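You operate a simulated robot arm through the tools that you are given. There is no shell and no other tool. Be economical: measure what you need, move in short steps, check, and stop when the job is done.

You are at the controls of a simulated two-armed robot. One attempt, no reset.

TASK
Take the coil marked "240 V" from the top of the steel bench and leave it on top of the blue tape roll. Then put one of the orange relays from the top of the steel bench on the shelf of the grey stand. Then turn the tester knob to 120 V. Then open the middle bench drawer, take the brown box labelled "7/8 in" from the middle drawer of the steel bench and leave it on the duct top over the number three cover, then shut the drawer. Then put the brass coupling from the top of the steel bench on the lower shelf under the steel bench. Then put one of the white pots from the top of the steel bench on top of the black tape roll. Then take the core carton marked "high water" from the fourth shelf from the bottom of the left steel shelves and leave it on the black mat. Do these in the order given. Set down upright: white pot, core carton.

It is judged by the outcome, as a careful person would: the job done as asked, and still so three seconds after it is handed in. It fails if anything else is knocked over, pushed out of place, dropped, spilled or broken. A push-on lid holds only when it is set on centred and level and pressed home; a screw cap is set on level and turned clockwise until tight.

THE ROBOT
Two 6-joint arms with two-finger parallel grippers on one trunk, on a base that drives. Base frame: it is fixed to the floor where the robot stands at the start and does not move with it; the origin is under the middle of the robot, x ahead of it, y to its left, z up. Readings come in cm, degrees, newtons and seconds.
The left shoulder is at the start at [8, 21.6, 161], the right one opposite. With the tool pointing down near the work surface each hand reaches from about 10 to 40 cm from the robot's upright axis, wherever it stands, measured 20 degrees to its own side. Places, roughly: black mat [50, -80, 90]; black tape roll (10x10x5 cm) [80, -150, 90]; blue tape roll (10x10x5 cm) [80, 0, 90]; brass coupling (6x4x3 cm) [80, -80, 90]; brown box [50, 0, 50]; coil [75, -50, 100]; core carton [-350, -175, 150]; duct top over the number three cover (15x73 cm) [-198, 354, 118]; lower shelf under the steel bench [70, -100, 20]; middle bench drawer [50, -10, 50]; orange relay [50, -75, 100]; shelf of the grey stand [80, 110, 40]; tester knob [50, -20, 90]; white pot [75, -125, 100]. Payload 3.43 kg a hand.
The tool frame of a hand sits at the grasp point between the pads (the TCP): z along the fingers, y along the line on which they close. The tips reach 3 cm beyond it. Largest opening 9.4 cm; finger width 2.8, thickness 1; the body of the gripper, 5 by 9.6 cm, starts 5.5 cm behind the TCP.
Orientation is that of the tool frame in the base frame, as a unit quaternion [x, y, z, w]. With the fingers straight down and closing along the base's y, the tool's x points along the base's -x, its y along +y and its z along -z.

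THE INTERFACE
- The arms move only by the tool apply_moves. It takes "left_moves", "right_moves" or both (then of equal length, played together; a hand with none holds still); each is one flat list of numbers, 7 for each row, row after row: the shift along the tool's x, y, z in cm, then the turn, a rotation vector about the tool's x, y, z in degrees, then the opening, from 0 (shut) to 1 (fully open). In form: [dx, dy, dz, wx, wy, wz, gripper, dx, dy, dz, wx, wy, wz, gripper, ...]. A call has 1 to 20 rows; each row shifts and turns the commanded pose from where the row before left it, along the tool's axes as they then stand. Each row takes 0.2 s and may step no farther than 5 cm and 8.6 degrees from the row before; otherwise, or with a gripper value out of range, the whole call is refused. Where a pose cannot be reached the arm comes as near as it can. A force on the tool above 40 N (or 10 N above the force at the start of the call, whichever is more), or a blocked arm, ends the call early, and 0.2 s more pass. Each finger travels about 7.2 cm/s and halts on what it meets, pressing with about 39 N; the grip force reading is that of the motor and also rises with nothing between the fingers. The clock runs only during rows and for 0.2 s after the last one: add rows that do not move to give the fingers time. The reply holds the time, the measured pose of the TCP, the force on the tool along the base axes, the opening and the grip force, in the units named above and with some noise, with the torque about the TCP (base axes, N m) and any sound that the robot's microphone picked up.
- Cameras (640 x 400 px; columns grow to the right, rows downward): "scene" is now at [7.85, -3.58, 175.19]; the picture's right is [-0.61, -0.80, 0.00], its down [-0.71, 0.54, -0.44] and it looks along [0.35, -0.27, -0.90] (base axes); focal length 280 px, centre (320, 200). "left" rides on the left gripper at [7.6, -1.4, -10.2] in its tool frame; the picture's right is [0.18, 0.98, 0.00], its down [-0.75, 0.14, -0.64] and it looks along [-0.63, 0.12, 0.77] (tool axes); focal length 243 px, centre (320, 200). "right" rides on the right gripper at [7.6, 1.4, -10.2] in its tool frame; the picture's right is [-0.18, 0.98, 0.00], its down [-0.75, -0.14, -0.64] and it looks along [-0.63, -0.12, 0.77] (tool axes); focal length 243 px, centre (320, 200). There is no depth. A picture from a camera that has moved, and an enlarged one, comes with that camera's place and axes in the base frame and with its lens.
- capture(camera): a new picture of that camera. It takes no simulated time.
- lift_body(by): slides the trunk up (or, below 0, down) by that many cm; the arms and the scene camera ride with it, the base frame stays. It gives what a move gives, with no picture.
- roll_base(legs): drives the robot by 1 to 6 legs, each [ahead, left, turn to the left] in cm, cm and degrees, along the robot's own axes; the way and the turn of a leg run together, so that a leg with both is an arc; at most 150 cm and 180 degrees a leg. The arms and the cameras ride along, it lands a little off, and it stops where it bumps. It gives what a move gives.
- aim_head(pan, tilt): turns the head with the scene camera to pan (to the left, within 86 degrees either way) and tilt (down, from -29 to 69), counted from straight ahead of the robot. It gives what a move gives.
- zoom(camera, box): a new picture of the part [left, top, right, bottom] of that camera's present view, enlarged. It takes no simulated time.
- close_job(): hands the job in; it is judged then, once.

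Work in short steps. Places have to be worked out from the pictures, the camera data and where the tool is seen: move nearer, look again, correct. Check each grasp and each placing, and mend what went wrong. You have 217 turns and 228 pictures in all, those below and enlarged ones among them. Open the grippers and draw the arms clear of the work before you hand the job in, unless the task says otherwise; then end with one line.

The tools are called after "Emit:" by a JSON object that holds its "op" and its "data". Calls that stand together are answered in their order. apply_moves: Moves the arms, as the interface text tells. Its arguments: {"type":"object","properties":{"left_moves":{"type":"array"},"right_moves":{"type":"array"}},"required":[]} The other tools are called the same way: lift_body (by) slides the trunk up or down; roll_base (legs) drives the base; aim_head (pan, tilt) turns the head that bears the scene camera; capture (camera) takes a picture; zoom (camera, box) takes an enlarged picture of a part of a camera's view; close_job () hands the job in.

At the start:

```text
clock: 0.0
left_eef_pos: [62.67, -12.27, 126.0]
left_orientation: [0.0, 1.0, 0.0, 0.0]
left_wrist_force: [-0.4, 0.1, -0.1]
left_wrist_torque: [-0.01, 0.02, 0.01]
left_finger_gap: 9.43
left_gripper_force: 0.1
right_eef_pos: [31.53, -33.52, 100.0]
right_orientation: [0.0, 1.0, 0.0, 0.001]
right_wrist_force: [0.4, -0.2, 0.1]
right_wrist_torque: [0.0, -0.05, -0.01]
right_finger_gap: 9.41
right_gripper_force: 0.0
trunk travel left (down, up): [-84.0, 0.0]
robot x, y, heading: [0.28, -0.3, -0.0]
head pan, tilt: [-37.3, 63.8]
```

scene: 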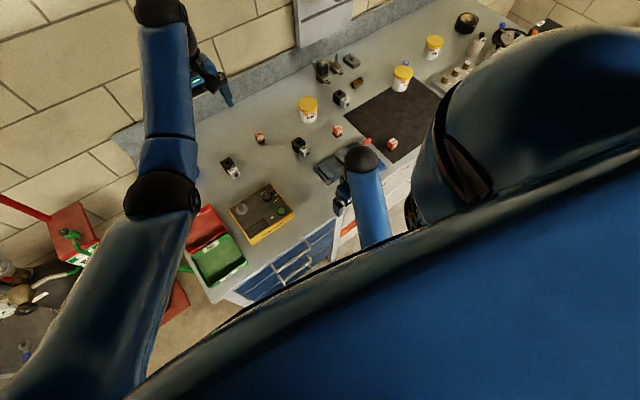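
right: 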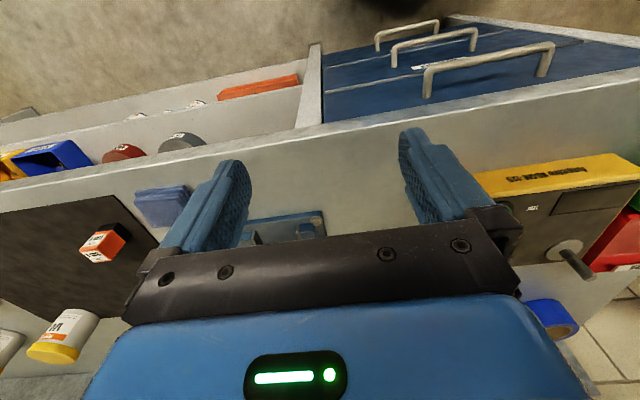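
left: 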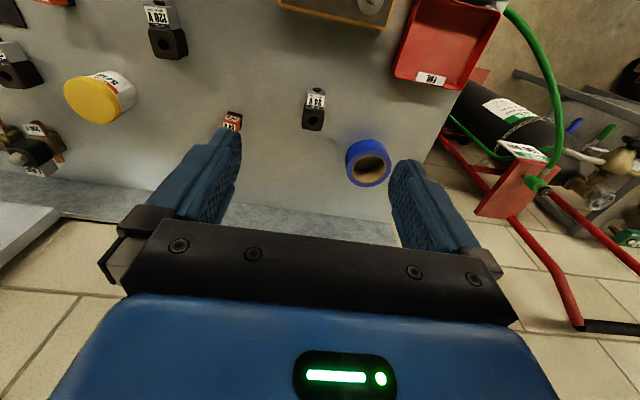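

I'll start by enlarging the views to read the coil markings.

Emit:
{"op": "zoom", "data": {"camera": "left", "box": [0, 0, 400, 200]}}

Emit:
{"op": "zoom", "data": {"camera": "scene", "box": [200, 30, 440, 220]}}

```text
1.60 times, centred on (200, 100) of left
camera zoom: at [55.12, -13.54, 136.2], right [-0.18, 0.98, 0.0], down [0.75, 0.14, 0.64], along [0.63, 0.12, -0.77], focal length 388 px, centre (512, 360)
```

zoom: 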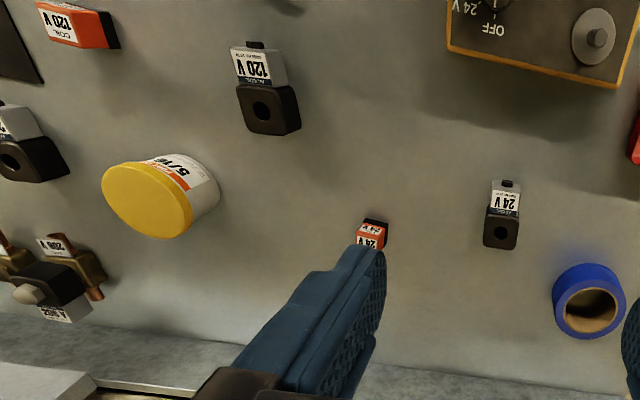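

```text
2.11 times, centred on (320, 125) of scene
camera zoom: at [7.85, -3.58, 175.19], right [-0.61, -0.8, 0.0], down [-0.71, 0.54, -0.44], along [0.35, -0.27, -0.9], focal length 590 px, centre (320, 358)
```

zoom: 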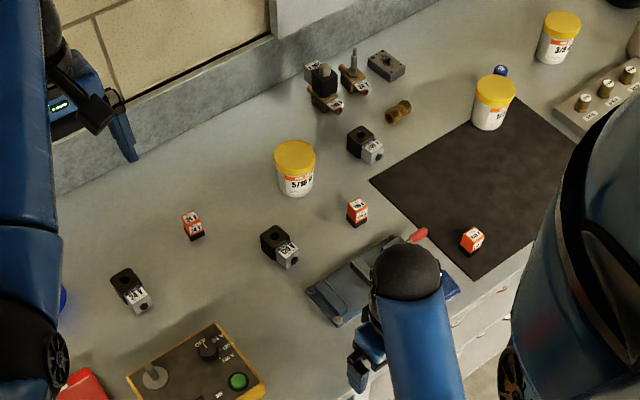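

Third coil, near [71,-63], may be the 240 V one. I'll look around with the head to learn the layout.

Emit:
{"op": "aim_head", "data": {"pan": -45, "tilt": 35}}

Emit:
{"op": "capture", "data": {"camera": "scene"}}

Emit:
{"op": "aim_head", "data": {"pan": 40, "tilt": 35}}

Emit:
{"op": "capture", "data": {"camera": "scene"}}

Emit:
{"op": "aim_head", "data": {"pan": 86, "tilt": 25}}

Emit:
{"op": "capture", "data": {"camera": "scene"}}

Emit:
{"op": "aim_head", "data": {"pan": -86, "tilt": 25}}

Emit:
{"op": "capture", "data": {"camera": "scene"}}

```text
clock: 0.9
left_eef_pos: [62.65, -12.15, 125.99]
left_orientation: [0.0, 1.0, 0.0, 0.0]
left_wrist_force: [-0.9, 0.8, -0.1]
left_wrist_torque: [0.0, -0.02, 0.0]
left_finger_gap: 9.38
left_gripper_force: 0.0
right_eef_pos: [31.54, -33.57, 99.98]
right_orientation: [0.0, 1.0, 0.0, 0.0]
right_wrist_force: [0.4, 0.2, 0.7]
right_wrist_torque: [0.02, 0.02, 0.0]
right_finger_gap: 9.41
right_gripper_force: 0.1
trunk travel left (down, up): [-84.0, 0.0]
robot x, y, heading: [0.02, -0.02, 0.1]
head pan, tilt: [-45.0, 35.0]
```

```text
222 pictures are left
camera scene: at [9.14, -6.04, 179.03], right [-0.71, -0.71, 0.0], down [-0.41, 0.41, -0.82], along [0.58, -0.58, -0.57], focal length 280 px, centre (320, 200)
```

scene: 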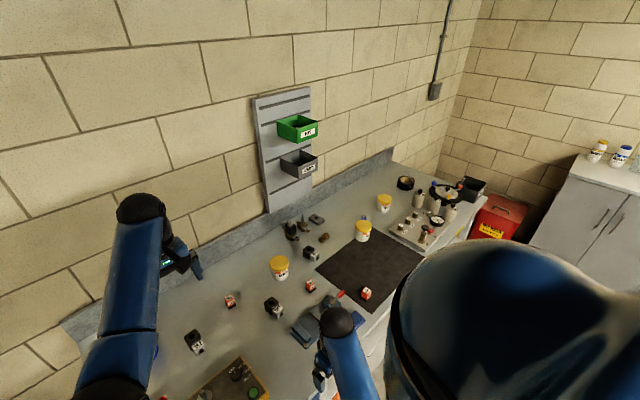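

```text
clock: 2.5
left_eef_pos: [62.61, -12.15, 126.14]
left_orientation: [0.0, 1.0, 0.0, 0.0]
left_wrist_force: [0.0, -0.4, 1.0]
left_wrist_torque: [0.0, 0.02, 0.01]
left_finger_gap: 9.39
left_gripper_force: 0.0
right_eef_pos: [31.62, -33.59, 99.98]
right_orientation: [0.0, 1.0, 0.0, 0.001]
right_wrist_force: [0.2, 0.1, -0.2]
right_wrist_torque: [0.0, 0.01, -0.04]
right_finger_gap: 9.4
right_gripper_force: 0.1
trunk travel left (down, up): [-84.0, 0.0]
robot x, y, heading: [0.26, -0.14, 0.0]
head pan, tilt: [40.0, 35.0]
```

```text
221 pictures are left
camera scene: at [9.66, 5.84, 179.04], right [0.64, -0.77, 0.0], down [-0.44, -0.37, -0.82], along [0.63, 0.53, -0.57], focal length 280 px, centre (320, 200)
```

scene: 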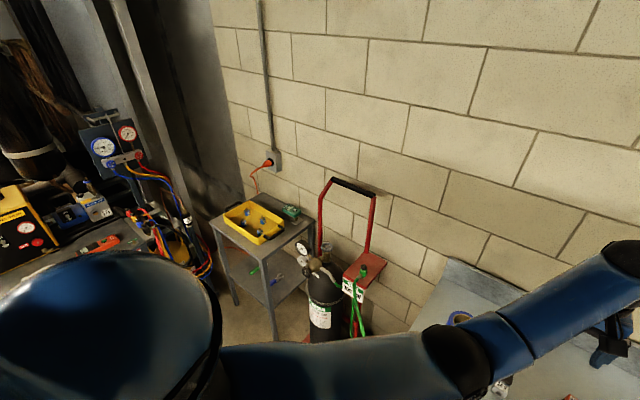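

```text
clock: 3.6
left_eef_pos: [62.55, -12.1, 126.1]
left_orientation: [0.0, 1.0, -0.001, 0.0]
left_wrist_force: [0.0, 0.5, 0.4]
left_wrist_torque: [0.02, -0.03, -0.02]
left_finger_gap: 9.41
left_gripper_force: 0.1
right_eef_pos: [31.61, -33.63, 99.93]
right_orientation: [-0.001, 1.0, 0.0, 0.0]
right_wrist_force: [0.0, 0.8, -0.2]
right_wrist_torque: [-0.03, -0.02, 0.01]
right_finger_gap: 9.42
right_gripper_force: 0.1
trunk travel left (down, up): [-84.0, 0.0]
robot x, y, heading: [0.3, 0.13, -0.2]
head pan, tilt: [85.9, 25.0]
```

```text
220 pictures are left
camera scene: at [3.57, 9.38, 180.61], right [1.0, -0.07, 0.0], down [-0.03, -0.42, -0.91], along [0.06, 0.9, -0.42], focal length 280 px, centre (320, 200)
```

scene: 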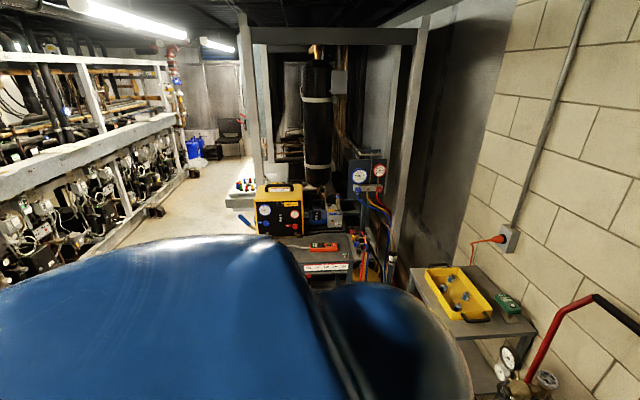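

```text
clock: 6.2
left_eef_pos: [62.76, -12.18, 126.08]
left_orientation: [0.0, 1.0, -0.001, 0.0]
left_wrist_force: [0.0, -0.6, 0.4]
left_wrist_torque: [0.0, -0.01, 0.05]
left_finger_gap: 9.43
left_gripper_force: 0.0
right_eef_pos: [31.48, -33.63, 99.96]
right_orientation: [0.001, 1.0, 0.0, 0.0]
right_wrist_force: [0.6, 0.1, 0.0]
right_wrist_torque: [0.0, 0.01, -0.03]
right_finger_gap: 9.4
right_gripper_force: 0.1
trunk travel left (down, up): [-84.0, 0.0]
robot x, y, heading: [0.04, -0.17, 0.1]
head pan, tilt: [-85.9, 25.0]
```

```text
219 pictures are left
camera scene: at [3.56, -9.01, 180.61], right [-1.0, -0.07, 0.0], down [-0.03, 0.42, -0.91], along [0.06, -0.9, -0.42], focal length 280 px, centre (320, 200)
```

scene: 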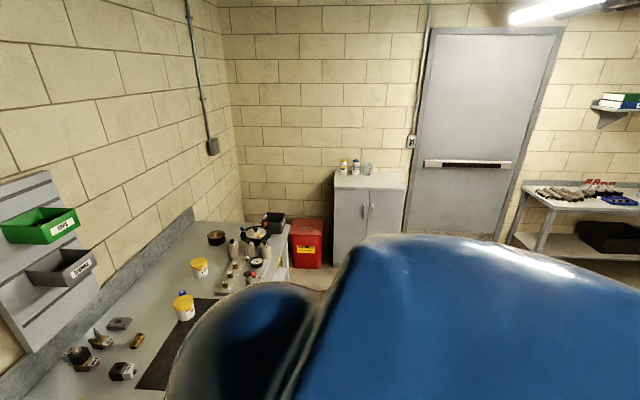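

The layout is clear. I'll raise the right hand, then drive right along the bench to bring the left arm over the third coil.

Emit:
{"op": "apply_moves", "data": {"right_moves": [0, 0, -5, 0, 0, 0, 1, 0, 0, -5, 0, 0, 0, 1, 0, 0, -5, 0, 0, 0, 1, 0, 0, -5, 0, 0, 0, 1, 0, 0, -5, 0, 0, 0, 1, 0, 0, -5, 0, 0, 0, 1, 0, 0, -5, 0, 0, 0, 1, 0, 0, -5, 0, 0, 0, 1]}}

Emit:
{"op": "roll_base", "data": {"legs": [[0, -80, 0]]}}

Emit:
{"op": "aim_head", "data": {"pan": 10, "tilt": 50}}

Emit:
{"op": "capture", "data": {"camera": "scene"}}

Emit:
{"op": "capture", "data": {"camera": "left"}}

Emit:
{"op": "capture", "data": {"camera": "right"}}

```text
clock: 8.1
left_eef_pos: [62.67, -12.08, 126.03]
left_orientation: [0.0, 1.0, 0.0, -0.001]
left_wrist_force: [0.0, 0.8, 1.4]
left_wrist_torque: [0.01, 0.01, 0.03]
left_finger_gap: 9.4
left_gripper_force: 0.2
right_eef_pos: [30.03, -33.19, 104.4]
right_orientation: [0.0, 1.0, 0.0, 0.002]
right_wrist_force: [0.2, 0.6, 0.1]
right_wrist_torque: [0.01, 0.01, 0.01]
right_finger_gap: 9.4
right_gripper_force: 0.1
right hand out of reach, approached as far as the arm can: row 1, 2, 3, 4, 5, 6, 7, 8
trunk travel left (down, up): [-84.0, 0.0]
robot x, y, heading: [0.4, -0.06, 0.2]
head pan, tilt: [-85.9, 25.0]
```

```text
clock: 12.3
left_eef_pos: [61.99, -91.55, 126.07]
left_orientation: [0.005, 1.0, -0.001, 0.0]
left_wrist_force: [-0.3, 0.5, -0.5]
left_wrist_torque: [0.01, -0.02, 0.0]
left_finger_gap: 9.4
left_gripper_force: 0.2
right_eef_pos: [29.43, -112.27, 104.58]
right_orientation: [0.005, 1.0, -0.003, 0.0]
right_wrist_force: [0.8, 0.4, -0.1]
right_wrist_torque: [0.0, 0.0, -0.02]
right_finger_gap: 9.34
right_gripper_force: 0.0
trunk travel left (down, up): [-84.0, 0.0]
robot x, y, heading: [-0.1, -78.66, -0.7]
head pan, tilt: [-85.9, 25.0]
```

```text
clock: 14.0
left_eef_pos: [62.03, -91.67, 125.92]
left_orientation: [0.005, 1.0, -0.001, 0.0]
left_wrist_force: [0.2, -0.4, -0.5]
left_wrist_torque: [0.0, -0.02, -0.04]
left_finger_gap: 9.4
left_gripper_force: 0.2
right_eef_pos: [29.35, -112.36, 104.56]
right_orientation: [0.006, 1.0, -0.002, 0.001]
right_wrist_force: [0.2, 0.9, 1.0]
right_wrist_torque: [-0.01, -0.01, 0.04]
right_finger_gap: 9.4
right_gripper_force: 0.1
trunk travel left (down, up): [-84.0, 0.0]
robot x, y, heading: [-0.25, -78.9, -0.6]
head pan, tilt: [10.0, 50.0]
```

```text
218 pictures are left
camera scene: at [10.07, -77.45, 176.87], right [0.16, -0.99, 0.0], down [-0.76, -0.12, -0.64], along [0.63, 0.1, -0.77], focal length 280 px, centre (320, 200)
```

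scene: 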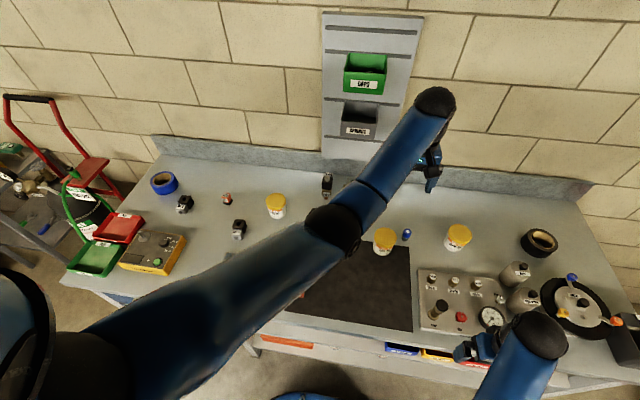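

```text
217 pictures are left
camera left: at [54.54, -92.98, 136.19], right [-0.17, 0.98, 0.0], down [0.76, 0.13, 0.64], along [0.63, 0.11, -0.77], focal length 243 px, centre (320, 200)
```

left: 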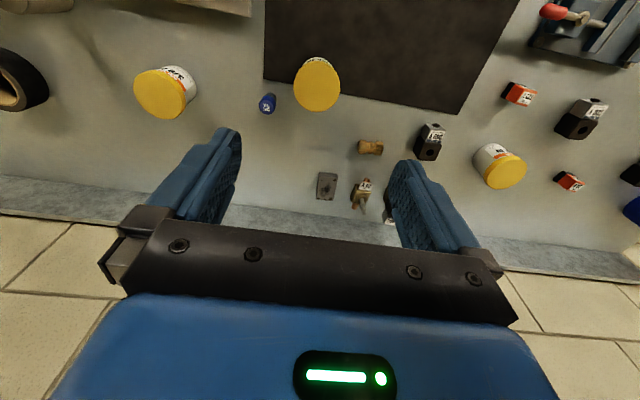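

```text
216 pictures are left
camera right: at [21.7, -110.73, 114.77], right [0.19, 0.98, 0.0], down [0.75, -0.15, 0.64], along [0.63, -0.13, -0.77], focal length 243 px, centre (320, 200)
```

right: 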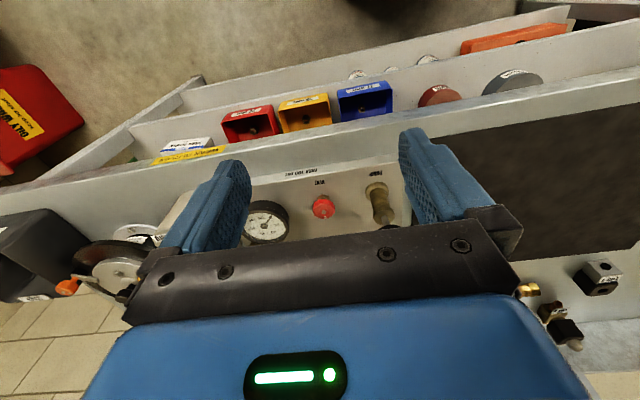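

The third coil shows near pixel (432,140) in the left view; zoom to read the label.

Emit:
{"op": "zoom", "data": {"camera": "left", "box": [340, 60, 640, 248]}}

Emit:
{"op": "zoom", "data": {"camera": "scene", "box": [140, 160, 400, 300]}}

```text
2.13 times, centred on (490, 154) of left
camera zoom: at [54.54, -92.98, 136.19], right [-0.17, 0.98, 0.0], down [0.76, 0.13, 0.64], along [0.63, 0.11, -0.77], focal length 516 px, centre (-42, 298)
```

zoom: 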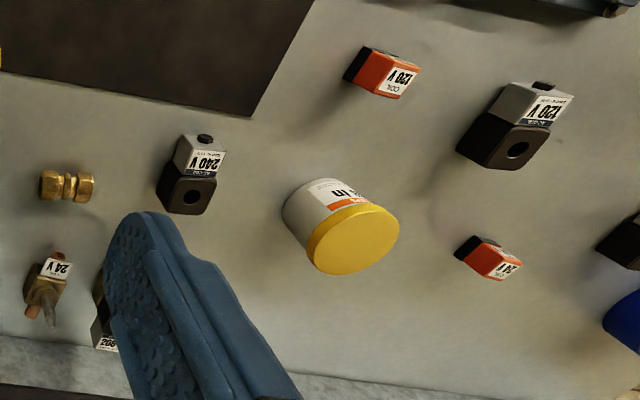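

```text
2.46 times, centred on (270, 230) of scene
camera zoom: at [10.07, -77.45, 176.87], right [0.16, -0.99, 0.0], down [-0.76, -0.12, -0.64], along [0.63, 0.1, -0.77], focal length 690 px, centre (443, 126)
```

zoom: 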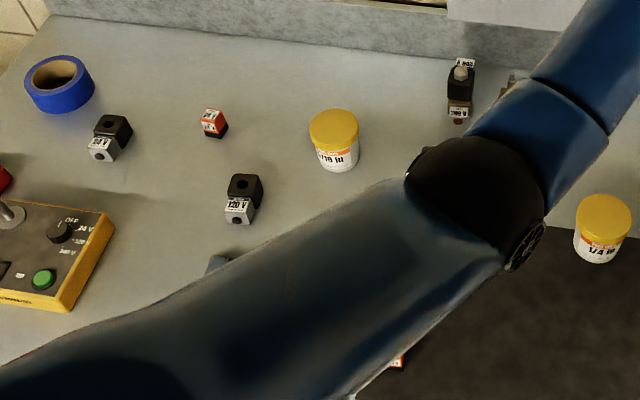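

The 240 V coil is confirmed near [72.8,-67.9] in the current frame. I'll move the left hand sideways above it, and pull the right hand back so that the trunk can go down clear of the bench edge (x≈35).

Emit:
{"op": "apply_moves", "data": {"left_moves": [0, 4, 0, 0, 0, 0, 1, 0, 4, 0, 0, 0, 0, 1, 0, 4, 0, 0, 0, 0, 1, 0, 4, 0, 0, 0, 0, 1, 0, 4, 0, 0, 0, 0, 1, 0, 4, 0, 0, 0, 0, 1], "right_moves": [1.2, 0, 0, 0, 0, 0, 1, 1.2, 0, 0, 0, 0, 0, 1, 1.2, 0, 0, 0, 0, 0, 1, 1.2, 0, 0, 0, 0, 0, 1, 1.2, 0, 0, 0, 0, 0, 1, 1.2, 0, 0, 0, 0, 0, 1]}}

Emit:
{"op": "capture", "data": {"camera": "scene"}}

```text
clock: 15.6
left_eef_pos: [68.2, -70.44, 122.15]
left_orientation: [0.005, 1.0, 0.0, 0.001]
left_wrist_force: [0.2, -1.0, 0.0]
left_wrist_torque: [-0.01, 0.01, -0.01]
left_finger_gap: 9.42
left_gripper_force: 0.1
left hand out of reach, approached as far as the arm can: row 1, 2, 3, 4, 5, 6
right_eef_pos: [27.23, -113.34, 106.41]
right_orientation: [-0.047, 0.998, -0.028, 0.041]
right_wrist_force: [0.5, 0.1, 0.1]
right_wrist_torque: [-0.01, 0.02, -0.01]
right_finger_gap: 9.4
right_gripper_force: 0.0
trunk travel left (down, up): [-84.0, 0.0]
robot x, y, heading: [-0.43, -78.5, -0.6]
head pan, tilt: [10.0, 50.0]
stopped in row 6 (right hand): the arm was blocked; the commanded pose is now the measured one
```

```text
213 pictures are left
camera scene: at [10.07, -77.45, 176.75], right [0.16, -0.99, 0.0], down [-0.76, -0.12, -0.64], along [0.63, 0.1, -0.77], focal length 280 px, centre (320, 200)
```

scene: 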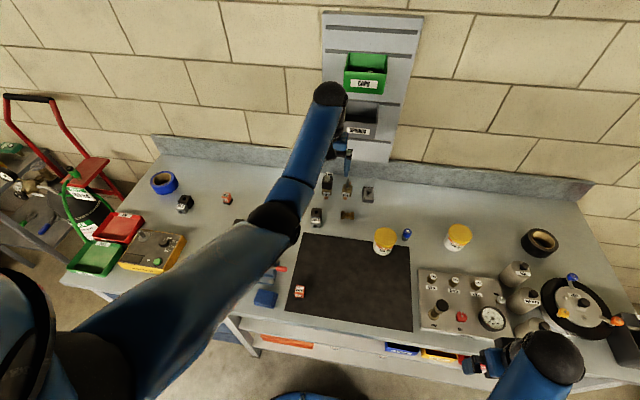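

The left hand is now at (68,-70,122) and the arm is near straight. Lower the trunk in part and look again.

Emit:
{"op": "lift_body", "data": {"by": -15}}

Emit:
{"op": "capture", "data": {"camera": "left"}}

Emit:
{"op": "capture", "data": {"camera": "right"}}

```text
clock: 17.4
left_eef_pos: [68.35, -70.26, 107.16]
left_orientation: [0.005, 1.0, 0.001, 0.001]
left_wrist_force: [0.1, 0.1, 0.6]
left_wrist_torque: [0.01, 0.0, 0.0]
left_finger_gap: 9.4
left_gripper_force: 0.0
right_eef_pos: [27.22, -113.4, 91.58]
right_orientation: [-0.044, 0.998, -0.03, 0.044]
right_wrist_force: [-0.7, 0.7, 0.3]
right_wrist_torque: [-0.01, -0.01, -0.06]
right_finger_gap: 9.39
right_gripper_force: 0.1
trunk travel left (down, up): [-69.0, 15.0]
robot x, y, heading: [-0.71, -78.99, -0.8]
head pan, tilt: [10.0, 50.0]
```

```text
212 pictures are left
camera left: at [60.74, -71.71, 117.31], right [-0.17, 0.98, 0.0], down [0.75, 0.13, 0.64], along [0.63, 0.11, -0.77], focal length 243 px, centre (320, 200)
```

left: 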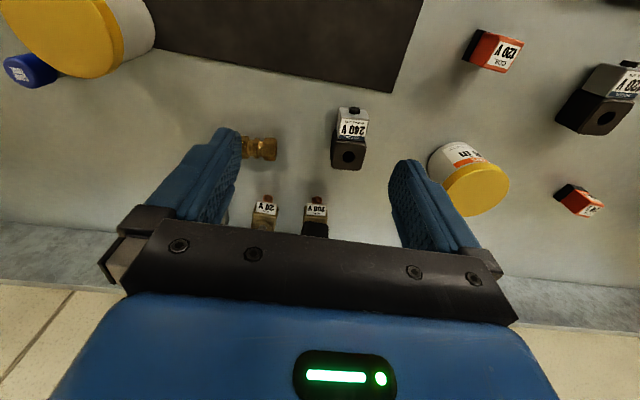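

```text
211 pictures are left
camera right: at [18.73, -111.93, 101.11], right [0.1, 0.99, -0.05], down [0.7, -0.03, 0.71], along [0.7, -0.1, -0.7], focal length 243 px, centre (320, 200)
```

right: 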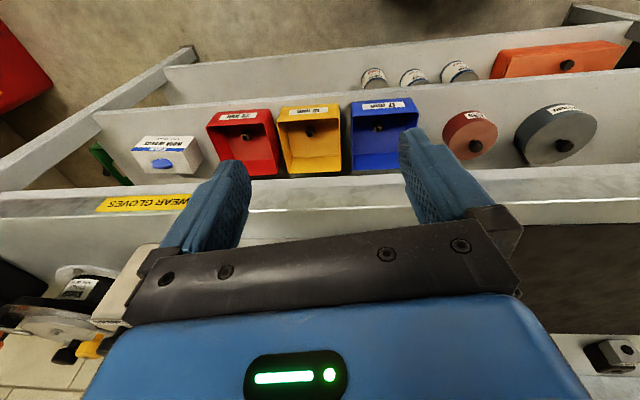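

The coil is at about [72.3,-66.3], 4 cm wide. Shift the left hand over it with a narrower opening.

Emit:
{"op": "apply_moves", "data": {"left_moves": [-2, 2, 0, 0, 0, 0, 0.72, -2, 2, 0, 0, 0, 0, 0.72, 0, 0, 0, 0, 0, 0, 0.72]}}

Emit:
{"op": "capture", "data": {"camera": "left"}}

```text
clock: 18.2
left_eef_pos: [72.42, -66.47, 107.15]
left_orientation: [0.004, 1.0, 0.001, 0.001]
left_wrist_force: [-0.8, -0.6, 0.6]
left_wrist_torque: [0.0, -0.04, 0.03]
left_finger_gap: 6.78
left_gripper_force: 0.0
right_eef_pos: [27.27, -113.49, 91.65]
right_orientation: [-0.044, 0.998, -0.03, 0.043]
right_wrist_force: [0.6, -0.6, 0.6]
right_wrist_torque: [0.01, -0.01, 0.02]
right_finger_gap: 9.4
right_gripper_force: 0.2
trunk travel left (down, up): [-69.0, 15.0]
robot x, y, heading: [-0.4, -78.75, -0.5]
head pan, tilt: [10.0, 50.0]
```

```text
210 pictures are left
camera left: at [64.81, -67.81, 117.24], right [-0.17, 0.98, 0.0], down [0.75, 0.13, 0.64], along [0.63, 0.11, -0.77], focal length 243 px, centre (320, 200)
```

left: 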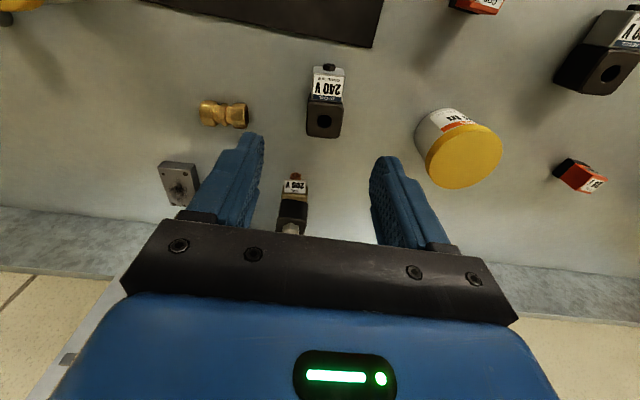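

The coil lies right on the hand's axis. Lower the trunk 13 cm more, then close.

Emit:
{"op": "lift_body", "data": {"by": -13}}

Emit:
{"op": "capture", "data": {"camera": "left"}}

```text
clock: 19.7
left_eef_pos: [72.42, -66.37, 93.98]
left_orientation: [0.005, 1.0, 0.0, 0.0]
left_wrist_force: [0.4, 0.0, 0.6]
left_wrist_torque: [0.02, 0.0, -0.03]
left_finger_gap: 6.77
left_gripper_force: 0.1
right_eef_pos: [27.35, -113.35, 78.62]
right_orientation: [-0.044, 0.998, -0.03, 0.043]
right_wrist_force: [0.6, 0.4, 0.0]
right_wrist_torque: [0.0, -0.01, 0.0]
right_finger_gap: 9.42
right_gripper_force: 0.0
trunk travel left (down, up): [-56.0, 28.0]
robot x, y, heading: [-0.33, -78.76, -0.4]
head pan, tilt: [10.0, 50.0]
```

```text
209 pictures are left
camera left: at [64.82, -67.77, 104.19], right [-0.17, 0.98, 0.0], down [0.75, 0.13, 0.64], along [0.63, 0.11, -0.77], focal length 243 px, centre (320, 200)
```

left: 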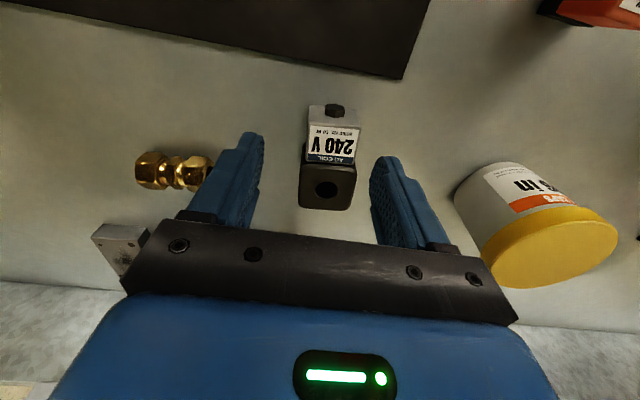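

Fingers straddle the coil with the tips near z 91. Close, then lift a little with the trunk.

Emit:
{"op": "apply_moves", "data": {"left_moves": [0, 0, 0.5, 0, 0, 0, 0.4, 0, 0, 0, 0, 0, 0, 0.1, 0, 0, 0, 0, 0, 0, 0.1, 0, 0, 0, 0, 0, 0, 0.1]}}

Emit:
{"op": "lift_body", "data": {"by": 12}}

Emit:
{"op": "capture", "data": {"camera": "left"}}

```text
clock: 20.7
left_eef_pos: [72.37, -66.55, 93.56]
left_orientation: [0.005, 1.0, 0.0, 0.001]
left_wrist_force: [-0.1, -1.0, 0.2]
left_wrist_torque: [0.01, 0.0, 0.0]
left_finger_gap: 0.93
left_gripper_force: 0.2
right_eef_pos: [27.34, -113.28, 78.76]
right_orientation: [-0.044, 0.998, -0.031, 0.043]
right_wrist_force: [0.3, -0.7, -0.2]
right_wrist_torque: [0.0, 0.0, -0.01]
right_finger_gap: 9.4
right_gripper_force: 0.0
trunk travel left (down, up): [-56.0, 28.0]
robot x, y, heading: [-0.37, -78.68, -0.6]
head pan, tilt: [10.0, 50.0]
```

```text
clock: 22.2
left_eef_pos: [72.34, -66.53, 105.77]
left_orientation: [0.005, 1.0, 0.0, 0.0]
left_wrist_force: [0.5, 0.0, 0.2]
left_wrist_torque: [0.0, -0.03, 0.02]
left_finger_gap: 0.94
left_gripper_force: 0.0
right_eef_pos: [27.31, -113.5, 90.82]
right_orientation: [-0.041, 0.998, -0.031, 0.043]
right_wrist_force: [0.1, -0.1, 0.2]
right_wrist_torque: [0.01, -0.01, -0.01]
right_finger_gap: 9.41
right_gripper_force: 0.1
trunk travel left (down, up): [-68.0, 16.0]
robot x, y, heading: [-0.56, -78.98, -0.4]
head pan, tilt: [10.0, 50.0]
```

```text
208 pictures are left
camera left: at [64.88, -67.83, 115.83], right [-0.17, 0.98, 0.0], down [0.76, 0.13, 0.64], along [0.63, 0.11, -0.77], focal length 243 px, centre (320, 200)
```

left: 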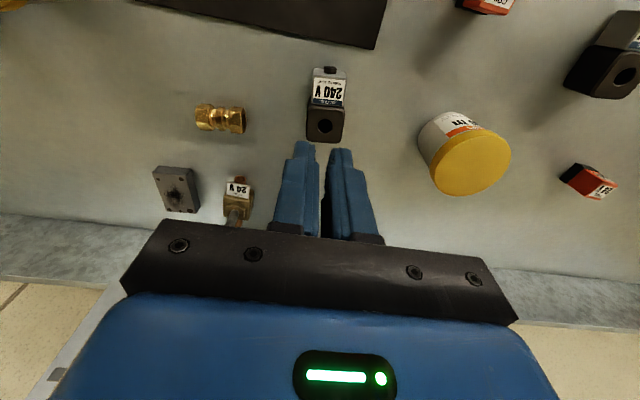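

The fingers missed: triangulating the two views puts the coil's top at z≈89 (bench ≈85), centre ≈[74.3,-65.4]. Shift, open and go lower.

Emit:
{"op": "apply_moves", "data": {"left_moves": [-2, 1, 0, 0, 0, 0, 0.4, 0, 0, 0, 0, 0, 0, 0.72, 0, 0, 0, 0, 0, 0, 0.72, 0, 0, 0, 0, 0, 0, 0.72]}}

Emit:
{"op": "lift_body", "data": {"by": -13.5}}

Emit:
{"op": "capture", "data": {"camera": "left"}}

```text
clock: 23.2
left_eef_pos: [74.39, -65.41, 105.54]
left_orientation: [0.005, 1.0, 0.0, 0.0]
left_wrist_force: [-0.3, -0.9, -0.2]
left_wrist_torque: [-0.02, 0.0, 0.0]
left_finger_gap: 6.78
left_gripper_force: 0.0
right_eef_pos: [27.37, -113.53, 90.75]
right_orientation: [-0.042, 0.998, -0.032, 0.043]
right_wrist_force: [-0.4, -1.0, -0.4]
right_wrist_torque: [0.01, 0.01, 0.01]
right_finger_gap: 9.39
right_gripper_force: 0.0
trunk travel left (down, up): [-68.0, 16.0]
robot x, y, heading: [-0.09, -79.12, -0.7]
head pan, tilt: [10.0, 50.0]
```

```text
clock: 24.9
left_eef_pos: [74.31, -65.4, 91.9]
left_orientation: [0.005, 1.0, 0.0, 0.001]
left_wrist_force: [0.2, 0.3, 0.0]
left_wrist_torque: [-0.01, 0.02, -0.02]
left_finger_gap: 6.79
left_gripper_force: 0.1
right_eef_pos: [27.29, -113.41, 77.21]
right_orientation: [-0.044, 0.998, -0.031, 0.043]
right_wrist_force: [0.0, 0.1, 0.1]
right_wrist_torque: [0.01, -0.03, -0.03]
right_finger_gap: 9.4
right_gripper_force: 0.1
trunk travel left (down, up): [-54.5, 29.5]
robot x, y, heading: [-0.38, -79.06, -0.5]
head pan, tilt: [10.0, 50.0]
```

```text
207 pictures are left
camera left: at [66.87, -66.72, 102.15], right [-0.17, 0.98, 0.0], down [0.75, 0.13, 0.64], along [0.63, 0.11, -0.77], focal length 243 px, centre (320, 200)
```

left: 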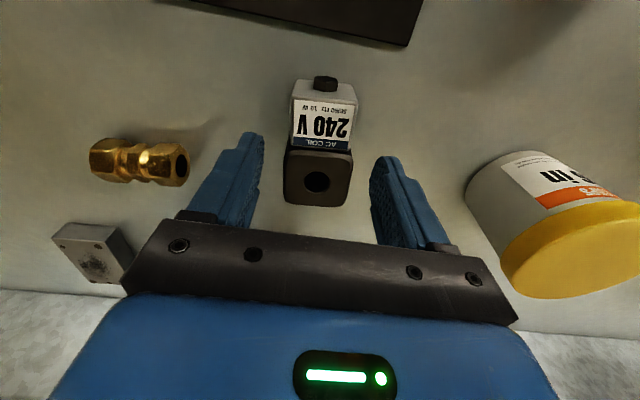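

Well centred. Go down 3 cm with the arm, watching force, then close.

Emit:
{"op": "apply_moves", "data": {"left_moves": [0, 0, 1, 0, 0, 0, 0.72, 0, 0, 1, 0, 0, 0, 0.72, 0, 0, 1, 0, 0, 0, 0.72, 0, 0, 0, 0, 0, 0, 0.4, 0, 0, 0, 0, 0, 0, 0.05, 0, 0, 0, 0, 0, 0, 0.05, 0, 0, 0, 0, 0, 0, 0.05]}}

Emit:
{"op": "lift_body", "data": {"by": 12}}

Emit:
{"op": "capture", "data": {"camera": "left"}}

```text
clock: 26.5
left_eef_pos: [74.46, -65.37, 88.98]
left_orientation: [0.005, 1.0, 0.0, -0.001]
left_wrist_force: [1.0, 0.6, 1.2]
left_wrist_torque: [-0.04, -0.16, -0.05]
left_finger_gap: 4.59
left_gripper_force: 38.5
right_eef_pos: [27.34, -113.51, 77.25]
right_orientation: [-0.044, 0.998, -0.03, 0.043]
right_wrist_force: [0.0, -0.2, -0.1]
right_wrist_torque: [0.03, 0.0, 0.02]
right_finger_gap: 9.42
right_gripper_force: 0.0
trunk travel left (down, up): [-54.5, 29.5]
robot x, y, heading: [-0.54, -78.56, -0.5]
head pan, tilt: [10.0, 50.0]
```

```text
clock: 28.0
left_eef_pos: [74.48, -65.32, 101.07]
left_orientation: [0.005, 1.0, -0.001, -0.001]
left_wrist_force: [0.5, 0.7, -2.1]
left_wrist_torque: [0.04, -0.01, 0.0]
left_finger_gap: 4.6
left_gripper_force: 38.5
right_eef_pos: [27.47, -113.54, 89.38]
right_orientation: [-0.041, 0.998, -0.03, 0.044]
right_wrist_force: [0.1, 0.1, 0.4]
right_wrist_torque: [0.01, 0.0, -0.01]
right_finger_gap: 9.37
right_gripper_force: 0.1
trunk travel left (down, up): [-66.5, 17.5]
robot x, y, heading: [-0.3, -78.61, -0.6]
head pan, tilt: [10.0, 50.0]
```

```text
206 pictures are left
camera left: at [66.88, -66.64, 111.22], right [-0.17, 0.98, 0.0], down [0.76, 0.13, 0.64], along [0.63, 0.11, -0.77], focal length 243 px, centre (320, 200)
```

left: 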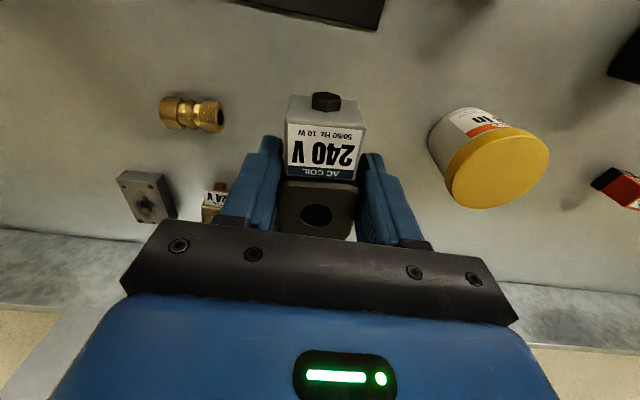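

The coil is held. Raise the trunk to clear the pots and drive left toward the blue roll.

Emit:
{"op": "lift_body", "data": {"by": 12}}

Emit:
{"op": "roll_base", "data": {"legs": [[0, 67, 0.5]]}}

Emit:
{"op": "capture", "data": {"camera": "left"}}

Emit:
{"op": "capture", "data": {"camera": "scene"}}

```text
clock: 29.5
left_eef_pos: [74.41, -65.26, 113.11]
left_orientation: [0.005, 1.0, 0.0, 0.0]
left_wrist_force: [0.0, 0.9, -1.2]
left_wrist_torque: [-0.06, -0.01, -0.01]
left_finger_gap: 4.56
left_gripper_force: 38.5
right_eef_pos: [27.41, -113.51, 101.22]
right_orientation: [-0.042, 0.998, -0.03, 0.043]
right_wrist_force: [-1.0, 0.3, -0.5]
right_wrist_torque: [-0.01, -0.01, -0.01]
right_finger_gap: 9.39
right_gripper_force: 0.1
trunk travel left (down, up): [-78.5, 5.5]
robot x, y, heading: [-0.37, -78.73, -0.6]
head pan, tilt: [10.0, 50.0]
```

```text
clock: 33.2
left_eef_pos: [75.5, 0.99, 113.08]
left_orientation: [0.011, 1.0, 0.001, 0.0]
left_wrist_force: [-1.0, 0.1, -2.0]
left_wrist_torque: [-0.01, 0.0, 0.03]
left_finger_gap: 4.59
left_gripper_force: 38.5
right_eef_pos: [28.15, -46.64, 101.13]
right_orientation: [-0.038, 0.998, -0.031, 0.043]
right_wrist_force: [-0.2, -0.2, 0.3]
right_wrist_torque: [0.03, -0.01, 0.02]
right_finger_gap: 9.4
right_gripper_force: 0.1
trunk travel left (down, up): [-78.5, 5.5]
robot x, y, heading: [0.6, -11.69, -1.2]
head pan, tilt: [10.0, 50.0]
```

```text
205 pictures are left
camera left: at [67.95, -0.23, 123.17], right [-0.17, 0.99, 0.0], down [0.76, 0.13, 0.64], along [0.63, 0.11, -0.77], focal length 243 px, centre (320, 200)
```

left: 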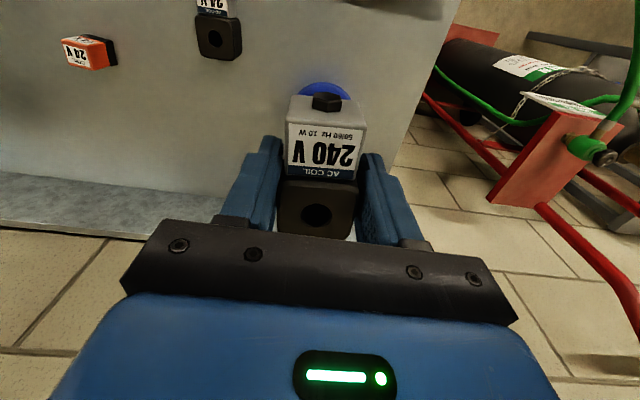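

```text
204 pictures are left
camera scene: at [11.11, -10.61, 171.36], right [0.16, -0.99, 0.0], down [-0.76, -0.12, -0.64], along [0.63, 0.1, -0.77], focal length 280 px, centre (320, 200)
```

scene: 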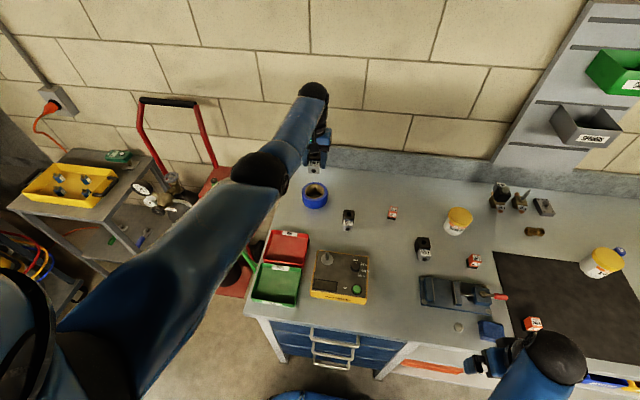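

Roll centre ≈[82.3,2.4], top ≈90. Try extending the left hand over it.

Emit:
{"op": "apply_moves", "data": {"left_moves": [-3.4, 0.7, 0, 0, 0, 0, 0.05, -3.4, 0.7, 0, 0, 0, 0, 0.05, 0, 0, 0, 0, 0, 0, 0.05]}}

Emit:
{"op": "capture", "data": {"camera": "scene"}}

```text
clock: 34.0
left_eef_pos: [76.13, 2.5, 113.53]
left_orientation: [0.01, 1.0, 0.0, 0.0]
left_wrist_force: [0.0, -0.3, -2.2]
left_wrist_torque: [0.0, -0.04, -0.04]
left_finger_gap: 4.59
left_gripper_force: 38.9
left hand out of reach, approached as far as the arm can: row 1, 2
right_eef_pos: [28.14, -46.48, 101.22]
right_orientation: [-0.04, 0.998, -0.031, 0.044]
right_wrist_force: [0.5, 0.2, 0.3]
right_wrist_torque: [-0.04, 0.05, -0.03]
right_finger_gap: 9.4
right_gripper_force: 0.0
trunk travel left (down, up): [-78.5, 5.5]
robot x, y, heading: [0.5, -11.44, -1.1]
head pan, tilt: [10.0, 50.0]
```

```text
203 pictures are left
camera scene: at [11.11, -10.39, 171.36], right [0.16, -0.99, 0.0], down [-0.76, -0.12, -0.64], along [0.63, 0.1, -0.77], focal length 280 px, centre (320, 200)
```

scene: 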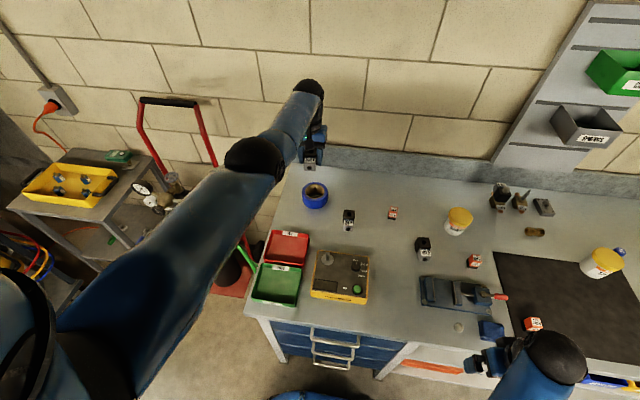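

Reach limit. I'll bring the right hand forward and up over the bench, so that the base can move nearer.

Emit:
{"op": "apply_moves", "data": {"right_moves": [-5, 0, -3, 0, 0, 0, 1, -5, 0, -3, 0, 0, 0, 1, -5, 0, -3, 0, 0, 0, 1, -4, 0, -3, 0, 0, 0, 1, -4, 0, -3, 0, 0, 0, 1, -4, 0, -3, 0, 0, 0, 1]}}

Emit:
{"op": "aim_head", "data": {"pan": 0, "tilt": 60}}

Emit:
{"op": "capture", "data": {"camera": "scene"}}

```text
refused: row 1 steps farther than a row can; nothing moved
```

```text
clock: 34.7
left_eef_pos: [76.04, 2.63, 113.39]
left_orientation: [0.01, 1.0, 0.0, -0.001]
left_wrist_force: [-0.6, -0.8, -2.5]
left_wrist_torque: [0.04, -0.01, -0.01]
left_finger_gap: 4.57
left_gripper_force: 39.9
right_eef_pos: [28.26, -46.68, 101.3]
right_orientation: [-0.039, 0.998, -0.031, 0.045]
right_wrist_force: [0.1, -0.4, 0.1]
right_wrist_torque: [0.03, 0.03, -0.01]
right_finger_gap: 9.41
right_gripper_force: 0.0
trunk travel left (down, up): [-78.5, 5.5]
robot x, y, heading: [0.37, -11.69, -1.3]
head pan, tilt: [0.0, 60.0]
```

```text
202 pictures are left
camera scene: at [10.18, -11.68, 170.1], right [-0.02, -1.0, 0.0], down [-0.87, 0.02, -0.5], along [0.5, -0.01, -0.87], focal length 280 px, centre (320, 200)
```

scene: 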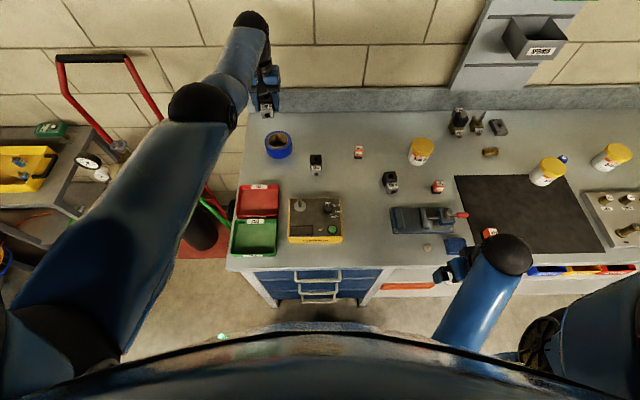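

Retry the right-hand move with legal steps.

Emit:
{"op": "apply_moves", "data": {"right_moves": [-4, 0, -2.5, 0, 0, 0, 1, -4, 0, -2.5, 0, 0, 0, 1, -4, 0, -2.5, 0, 0, 0, 1, -4, 0, -2.5, 0, 0, 0, 1, -4, 0, -2.5, 0, 0, 0, 1, -4, 0, -2.5, 0, 0, 0, 1]}}

Emit:
{"op": "roll_base", "data": {"legs": [[6, 0, 1.2]]}}

Emit:
{"op": "capture", "data": {"camera": "scene"}}

```text
clock: 36.1
left_eef_pos: [76.16, 2.51, 113.3]
left_orientation: [0.009, 1.0, 0.0, 0.0]
left_wrist_force: [-0.8, -0.2, -1.9]
left_wrist_torque: [0.01, 0.03, 0.03]
left_finger_gap: 4.55
left_gripper_force: 38.9
right_eef_pos: [52.05, -44.76, 104.36]
right_orientation: [-0.039, 0.998, -0.032, 0.043]
right_wrist_force: [-0.3, -0.2, -0.8]
right_wrist_torque: [0.0, -0.02, 0.02]
right_finger_gap: 9.39
right_gripper_force: 0.0
right hand out of reach, approached as far as the arm can: row 1, 2, 3, 4, 5, 6
trunk travel left (down, up): [-78.5, 5.5]
robot x, y, heading: [0.67, -11.58, -1.2]
head pan, tilt: [0.0, 60.0]
```

```text
clock: 37.1
left_eef_pos: [80.56, 4.01, 114.34]
left_orientation: [-0.001, 1.0, 0.0, 0.006]
left_wrist_force: [-1.2, 0.2, -0.7]
left_wrist_torque: [0.03, -0.1, 0.02]
left_finger_gap: 4.58
left_gripper_force: 38.7
right_eef_pos: [57.16, -43.79, 105.03]
right_orientation: [-0.049, 0.997, -0.03, 0.049]
right_wrist_force: [-1.3, -0.6, 0.5]
right_wrist_torque: [0.01, -0.06, 0.02]
right_finger_gap: 9.4
right_gripper_force: 0.1
trunk travel left (down, up): [-78.5, 5.5]
robot x, y, heading: [6.58, -12.19, 0.1]
head pan, tilt: [0.0, 60.0]
```

```text
201 pictures are left
camera scene: at [14.33, -11.64, 170.23], right [0.0, -1.0, 0.0], down [-0.86, 0.0, -0.51], along [0.51, 0.0, -0.86], focal length 280 px, centre (320, 200)
```

scene: 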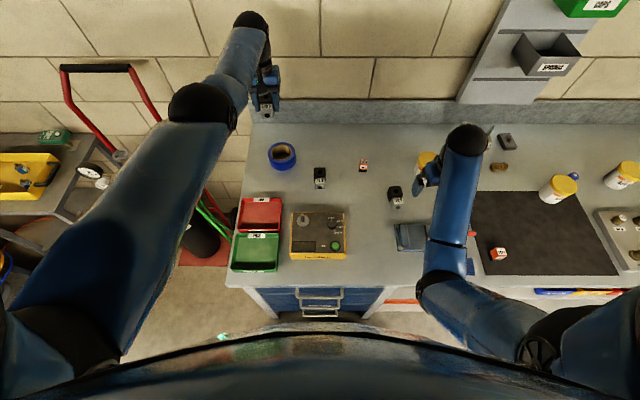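

The reading shows a slight pitch, perhaps still settling. Check with a still row.

Emit:
{"op": "apply_moves", "data": {"left_moves": [0, 0, 0, 0, 0, 0, 0.05, 0, 0, 0, 0, 0, 0, 0.05, 0, 0, 0, 0, 0, 0, 0.05]}}

Emit:
{"op": "capture", "data": {"camera": "left"}}

```text
clock: 37.9
left_eef_pos: [81.31, 4.05, 113.69]
left_orientation: [-0.001, 1.0, 0.0, 0.002]
left_wrist_force: [0.2, -0.2, -1.4]
left_wrist_torque: [-0.01, -0.04, -0.01]
left_finger_gap: 4.56
left_gripper_force: 38.7
right_eef_pos: [58.05, -43.66, 104.65]
right_orientation: [-0.049, 0.997, -0.031, 0.046]
right_wrist_force: [0.5, -0.4, -0.6]
right_wrist_torque: [0.01, -0.04, 0.03]
right_finger_gap: 9.4
right_gripper_force: 0.2
trunk travel left (down, up): [-78.5, 5.5]
robot x, y, heading: [6.34, -11.99, 0.0]
head pan, tilt: [0.0, 60.0]
```

```text
200 pictures are left
camera left: at [73.69, 2.61, 123.89], right [-0.19, 0.98, 0.0], down [0.75, 0.14, 0.65], along [0.63, 0.12, -0.76], focal length 243 px, centre (320, 200)
```

left: 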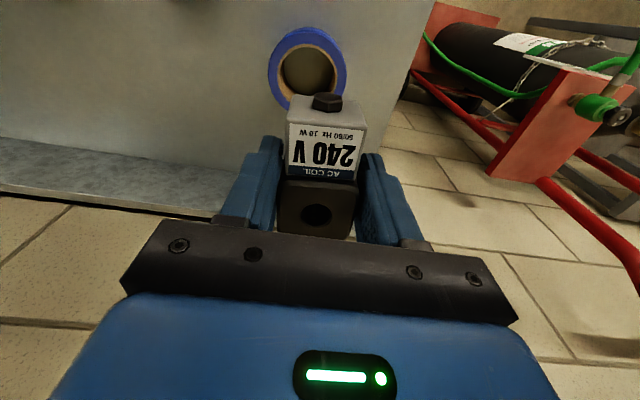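

Settled. Roll centre is ≈[81.0,2.4]; the coil should sit slightly off-centre across the ring, which is nearly where it is. First raise the right hand by extending it forward so lowering the trunk is safe.

Emit:
{"op": "apply_moves", "data": {"right_moves": [-3, 1, -3, 0, 0, 0, 1, -3, 1, -3, 0, 0, 0, 1, -3, 1, -3, 0, 0, 0, 1, -3, 1, -3, 0, 0, 0, 1, -3, 1, -3, 0, 0, 0, 1, -3, 1, 0, 0, 0, 0, 1], "left_moves": [0, 0.4, 0, 0, 0, 0, 0.05, 0, 0, 0, 0, 0, 0, 0.05, 0, 0, 0, 0, 0, 0, 0.05, 0, 0, 0, 0, 0, 0, 0.05, 0, 0, 0, 0, 0, 0, 0.05, 0, 0, 0, 0, 0, 0, 0.05]}}

Emit:
{"op": "capture", "data": {"camera": "scene"}}

```text
clock: 39.3
left_eef_pos: [81.74, 4.5, 113.41]
left_orientation: [-0.001, 1.0, -0.001, 0.0]
left_wrist_force: [0.0, 0.2, -3.0]
left_wrist_torque: [-0.01, -0.02, 0.02]
left_finger_gap: 4.61
left_gripper_force: 39.1
right_eef_pos: [77.44, -35.61, 116.05]
right_orientation: [-0.05, 0.997, -0.031, 0.044]
right_wrist_force: [0.3, -0.5, 0.0]
right_wrist_torque: [0.02, 0.02, 0.0]
right_finger_gap: 9.4
right_gripper_force: 0.1
right hand out of reach, approached as far as the arm can: row 1, 2, 3, 4, 5
trunk travel left (down, up): [-78.5, 5.5]
robot x, y, heading: [6.08, -11.23, 0.3]
head pan, tilt: [0.0, 60.0]
```

```text
199 pictures are left
camera scene: at [16.17, -11.45, 170.1], right [0.0, -1.0, 0.0], down [-0.87, 0.0, -0.5], along [0.5, 0.0, -0.87], focal length 280 px, centre (320, 200)
```

scene: 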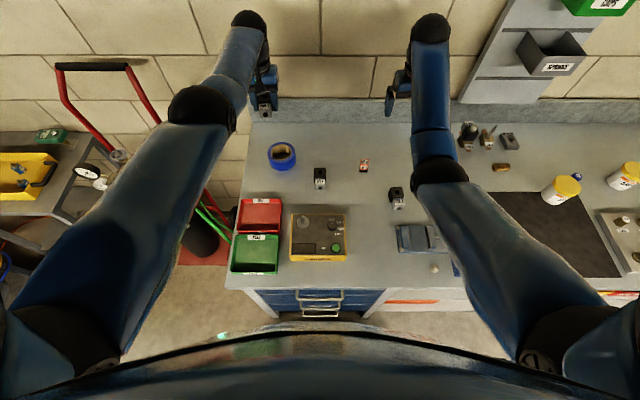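

Both arms are clear; lower the trunk 17 cm and look.

Emit:
{"op": "lift_body", "data": {"by": -17}}

Emit:
{"op": "capture", "data": {"camera": "left"}}

Emit:
{"op": "capture", "data": {"camera": "right"}}

```text
clock: 41.2
left_eef_pos: [81.71, 4.53, 96.63]
left_orientation: [-0.001, 1.0, 0.0, 0.0]
left_wrist_force: [-0.6, 0.2, -1.9]
left_wrist_torque: [0.0, 0.0, 0.02]
left_finger_gap: 4.6
left_gripper_force: 39.3
right_eef_pos: [77.42, -35.69, 99.05]
right_orientation: [-0.049, 0.997, -0.031, 0.045]
right_wrist_force: [0.4, 0.4, 0.1]
right_wrist_torque: [-0.03, -0.03, 0.0]
right_finger_gap: 9.4
right_gripper_force: 0.1
trunk travel left (down, up): [-61.5, 22.5]
robot x, y, heading: [6.58, -11.82, -0.0]
head pan, tilt: [0.0, 60.0]
```

```text
198 pictures are left
camera left: at [74.2, 3.08, 106.71], right [-0.19, 0.98, 0.0], down [0.75, 0.14, 0.64], along [0.63, 0.12, -0.77], focal length 243 px, centre (320, 200)
```

left: 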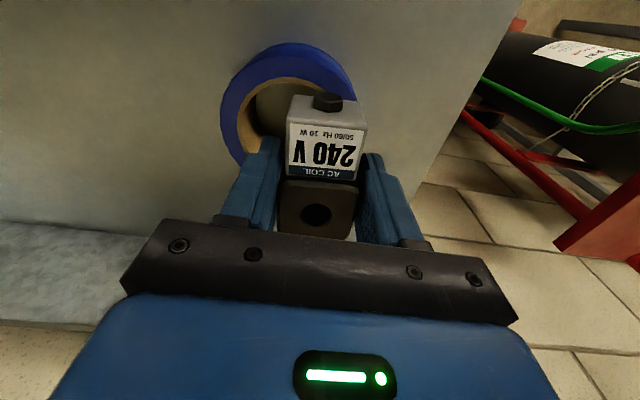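

```text
197 pictures are left
camera right: at [68.78, -34.35, 108.51], right [0.09, 0.99, -0.05], down [0.7, -0.03, 0.71], along [0.71, -0.1, -0.7], focal length 243 px, centre (320, 200)
```

right: 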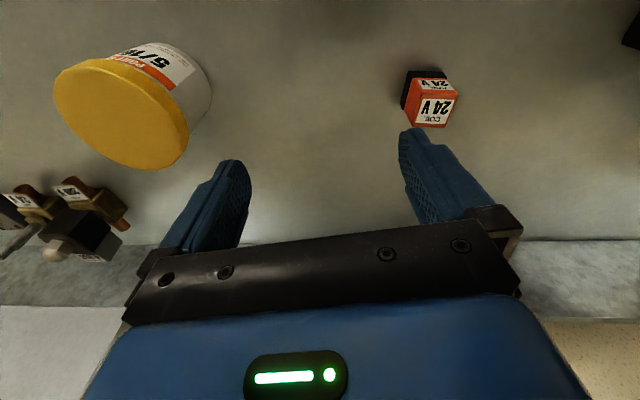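

Coil is over the ring at +2.3 cm in y. Nudge x back 0.7 and lower slowly until contact.

Emit:
{"op": "apply_moves", "data": {"left_moves": [0.7, 0.3, 0, 0, 0, 0, 0.05, 0, 0, 0.7, 0, 0, 0, 0.05, 0, 0, 0.7, 0, 0, 0, 0.05, 0, 0, 0.5, 0, 0, 0, 0.05, 0, 0, 0.4, 0, 0, 0, 0.05, 0, 0, 0.3, 0, 0, 0, 0.05]}}

Emit:
{"op": "capture", "data": {"camera": "left"}}

```text
clock: 42.6
left_eef_pos: [81.04, 4.69, 93.94]
left_orientation: [0.0, 1.0, 0.0, 0.0]
left_wrist_force: [0.6, -0.2, -1.9]
left_wrist_torque: [0.0, 0.0, -0.02]
left_finger_gap: 4.56
left_gripper_force: 38.8
right_eef_pos: [77.39, -35.8, 99.09]
right_orientation: [-0.05, 0.997, -0.031, 0.044]
right_wrist_force: [-0.1, 0.5, -0.3]
right_wrist_torque: [-0.02, 0.0, -0.01]
right_finger_gap: 9.42
right_gripper_force: 0.1
trunk travel left (down, up): [-61.5, 22.5]
robot x, y, heading: [6.63, -11.96, 0.1]
head pan, tilt: [0.0, 60.0]
```

```text
196 pictures are left
camera left: at [73.52, 3.33, 104.05], right [-0.19, 0.98, 0.0], down [0.75, 0.14, 0.64], along [0.63, 0.12, -0.77], focal length 243 px, centre (320, 200)
```

left: 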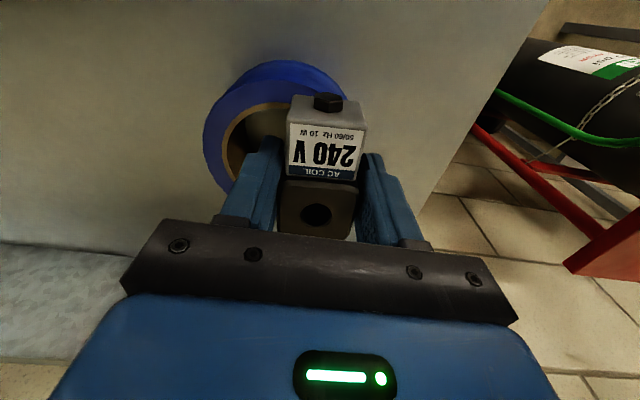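

No contact yet; keep lowering.

Emit:
{"op": "apply_moves", "data": {"left_moves": [0, 0, 0.3, 0, 0, 0, 0.05, 0, 0, 0.3, 0, 0, 0, 0.05, 0, 0, 0.3, 0, 0, 0, 0.05, 0, 0, 0, 0, 0, 0, 0.05]}}

Emit:
{"op": "zoom", "data": {"camera": "scene", "box": [200, 80, 360, 180]}}

```text
clock: 43.6
left_eef_pos: [80.94, 4.69, 94.03]
left_orientation: [-0.002, 1.0, 0.0, 0.007]
left_wrist_force: [8.9, 3.7, 31.3]
left_wrist_torque: [-0.21, 0.07, 0.09]
left_finger_gap: 4.58
left_gripper_force: 39.4
right_eef_pos: [77.2, -35.79, 99.31]
right_orientation: [-0.049, 0.997, -0.031, 0.046]
right_wrist_force: [-0.6, 0.7, 0.1]
right_wrist_torque: [-0.01, -0.01, -0.01]
right_finger_gap: 9.4
right_gripper_force: 0.1
trunk travel left (down, up): [-61.5, 22.5]
robot x, y, heading: [6.48, -11.7, 0.2]
head pan, tilt: [0.0, 60.0]
```

```text
4.00 times, centred on (280, 130) of scene
camera zoom: at [15.64, -11.61, 153.18], right [0.0, -1.0, 0.0], down [-0.86, 0.0, -0.5], along [0.5, 0.0, -0.86], focal length 1121 px, centre (480, 480)
```

zoom: 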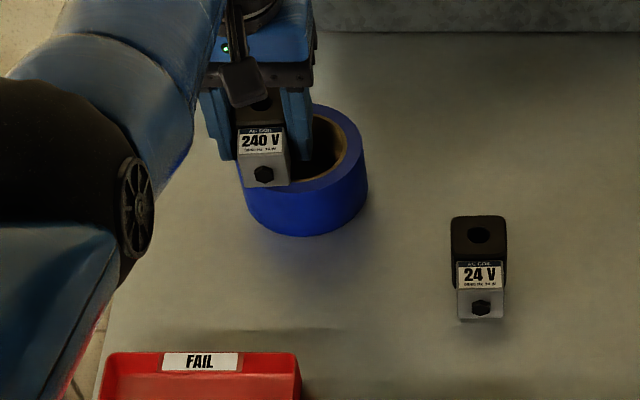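

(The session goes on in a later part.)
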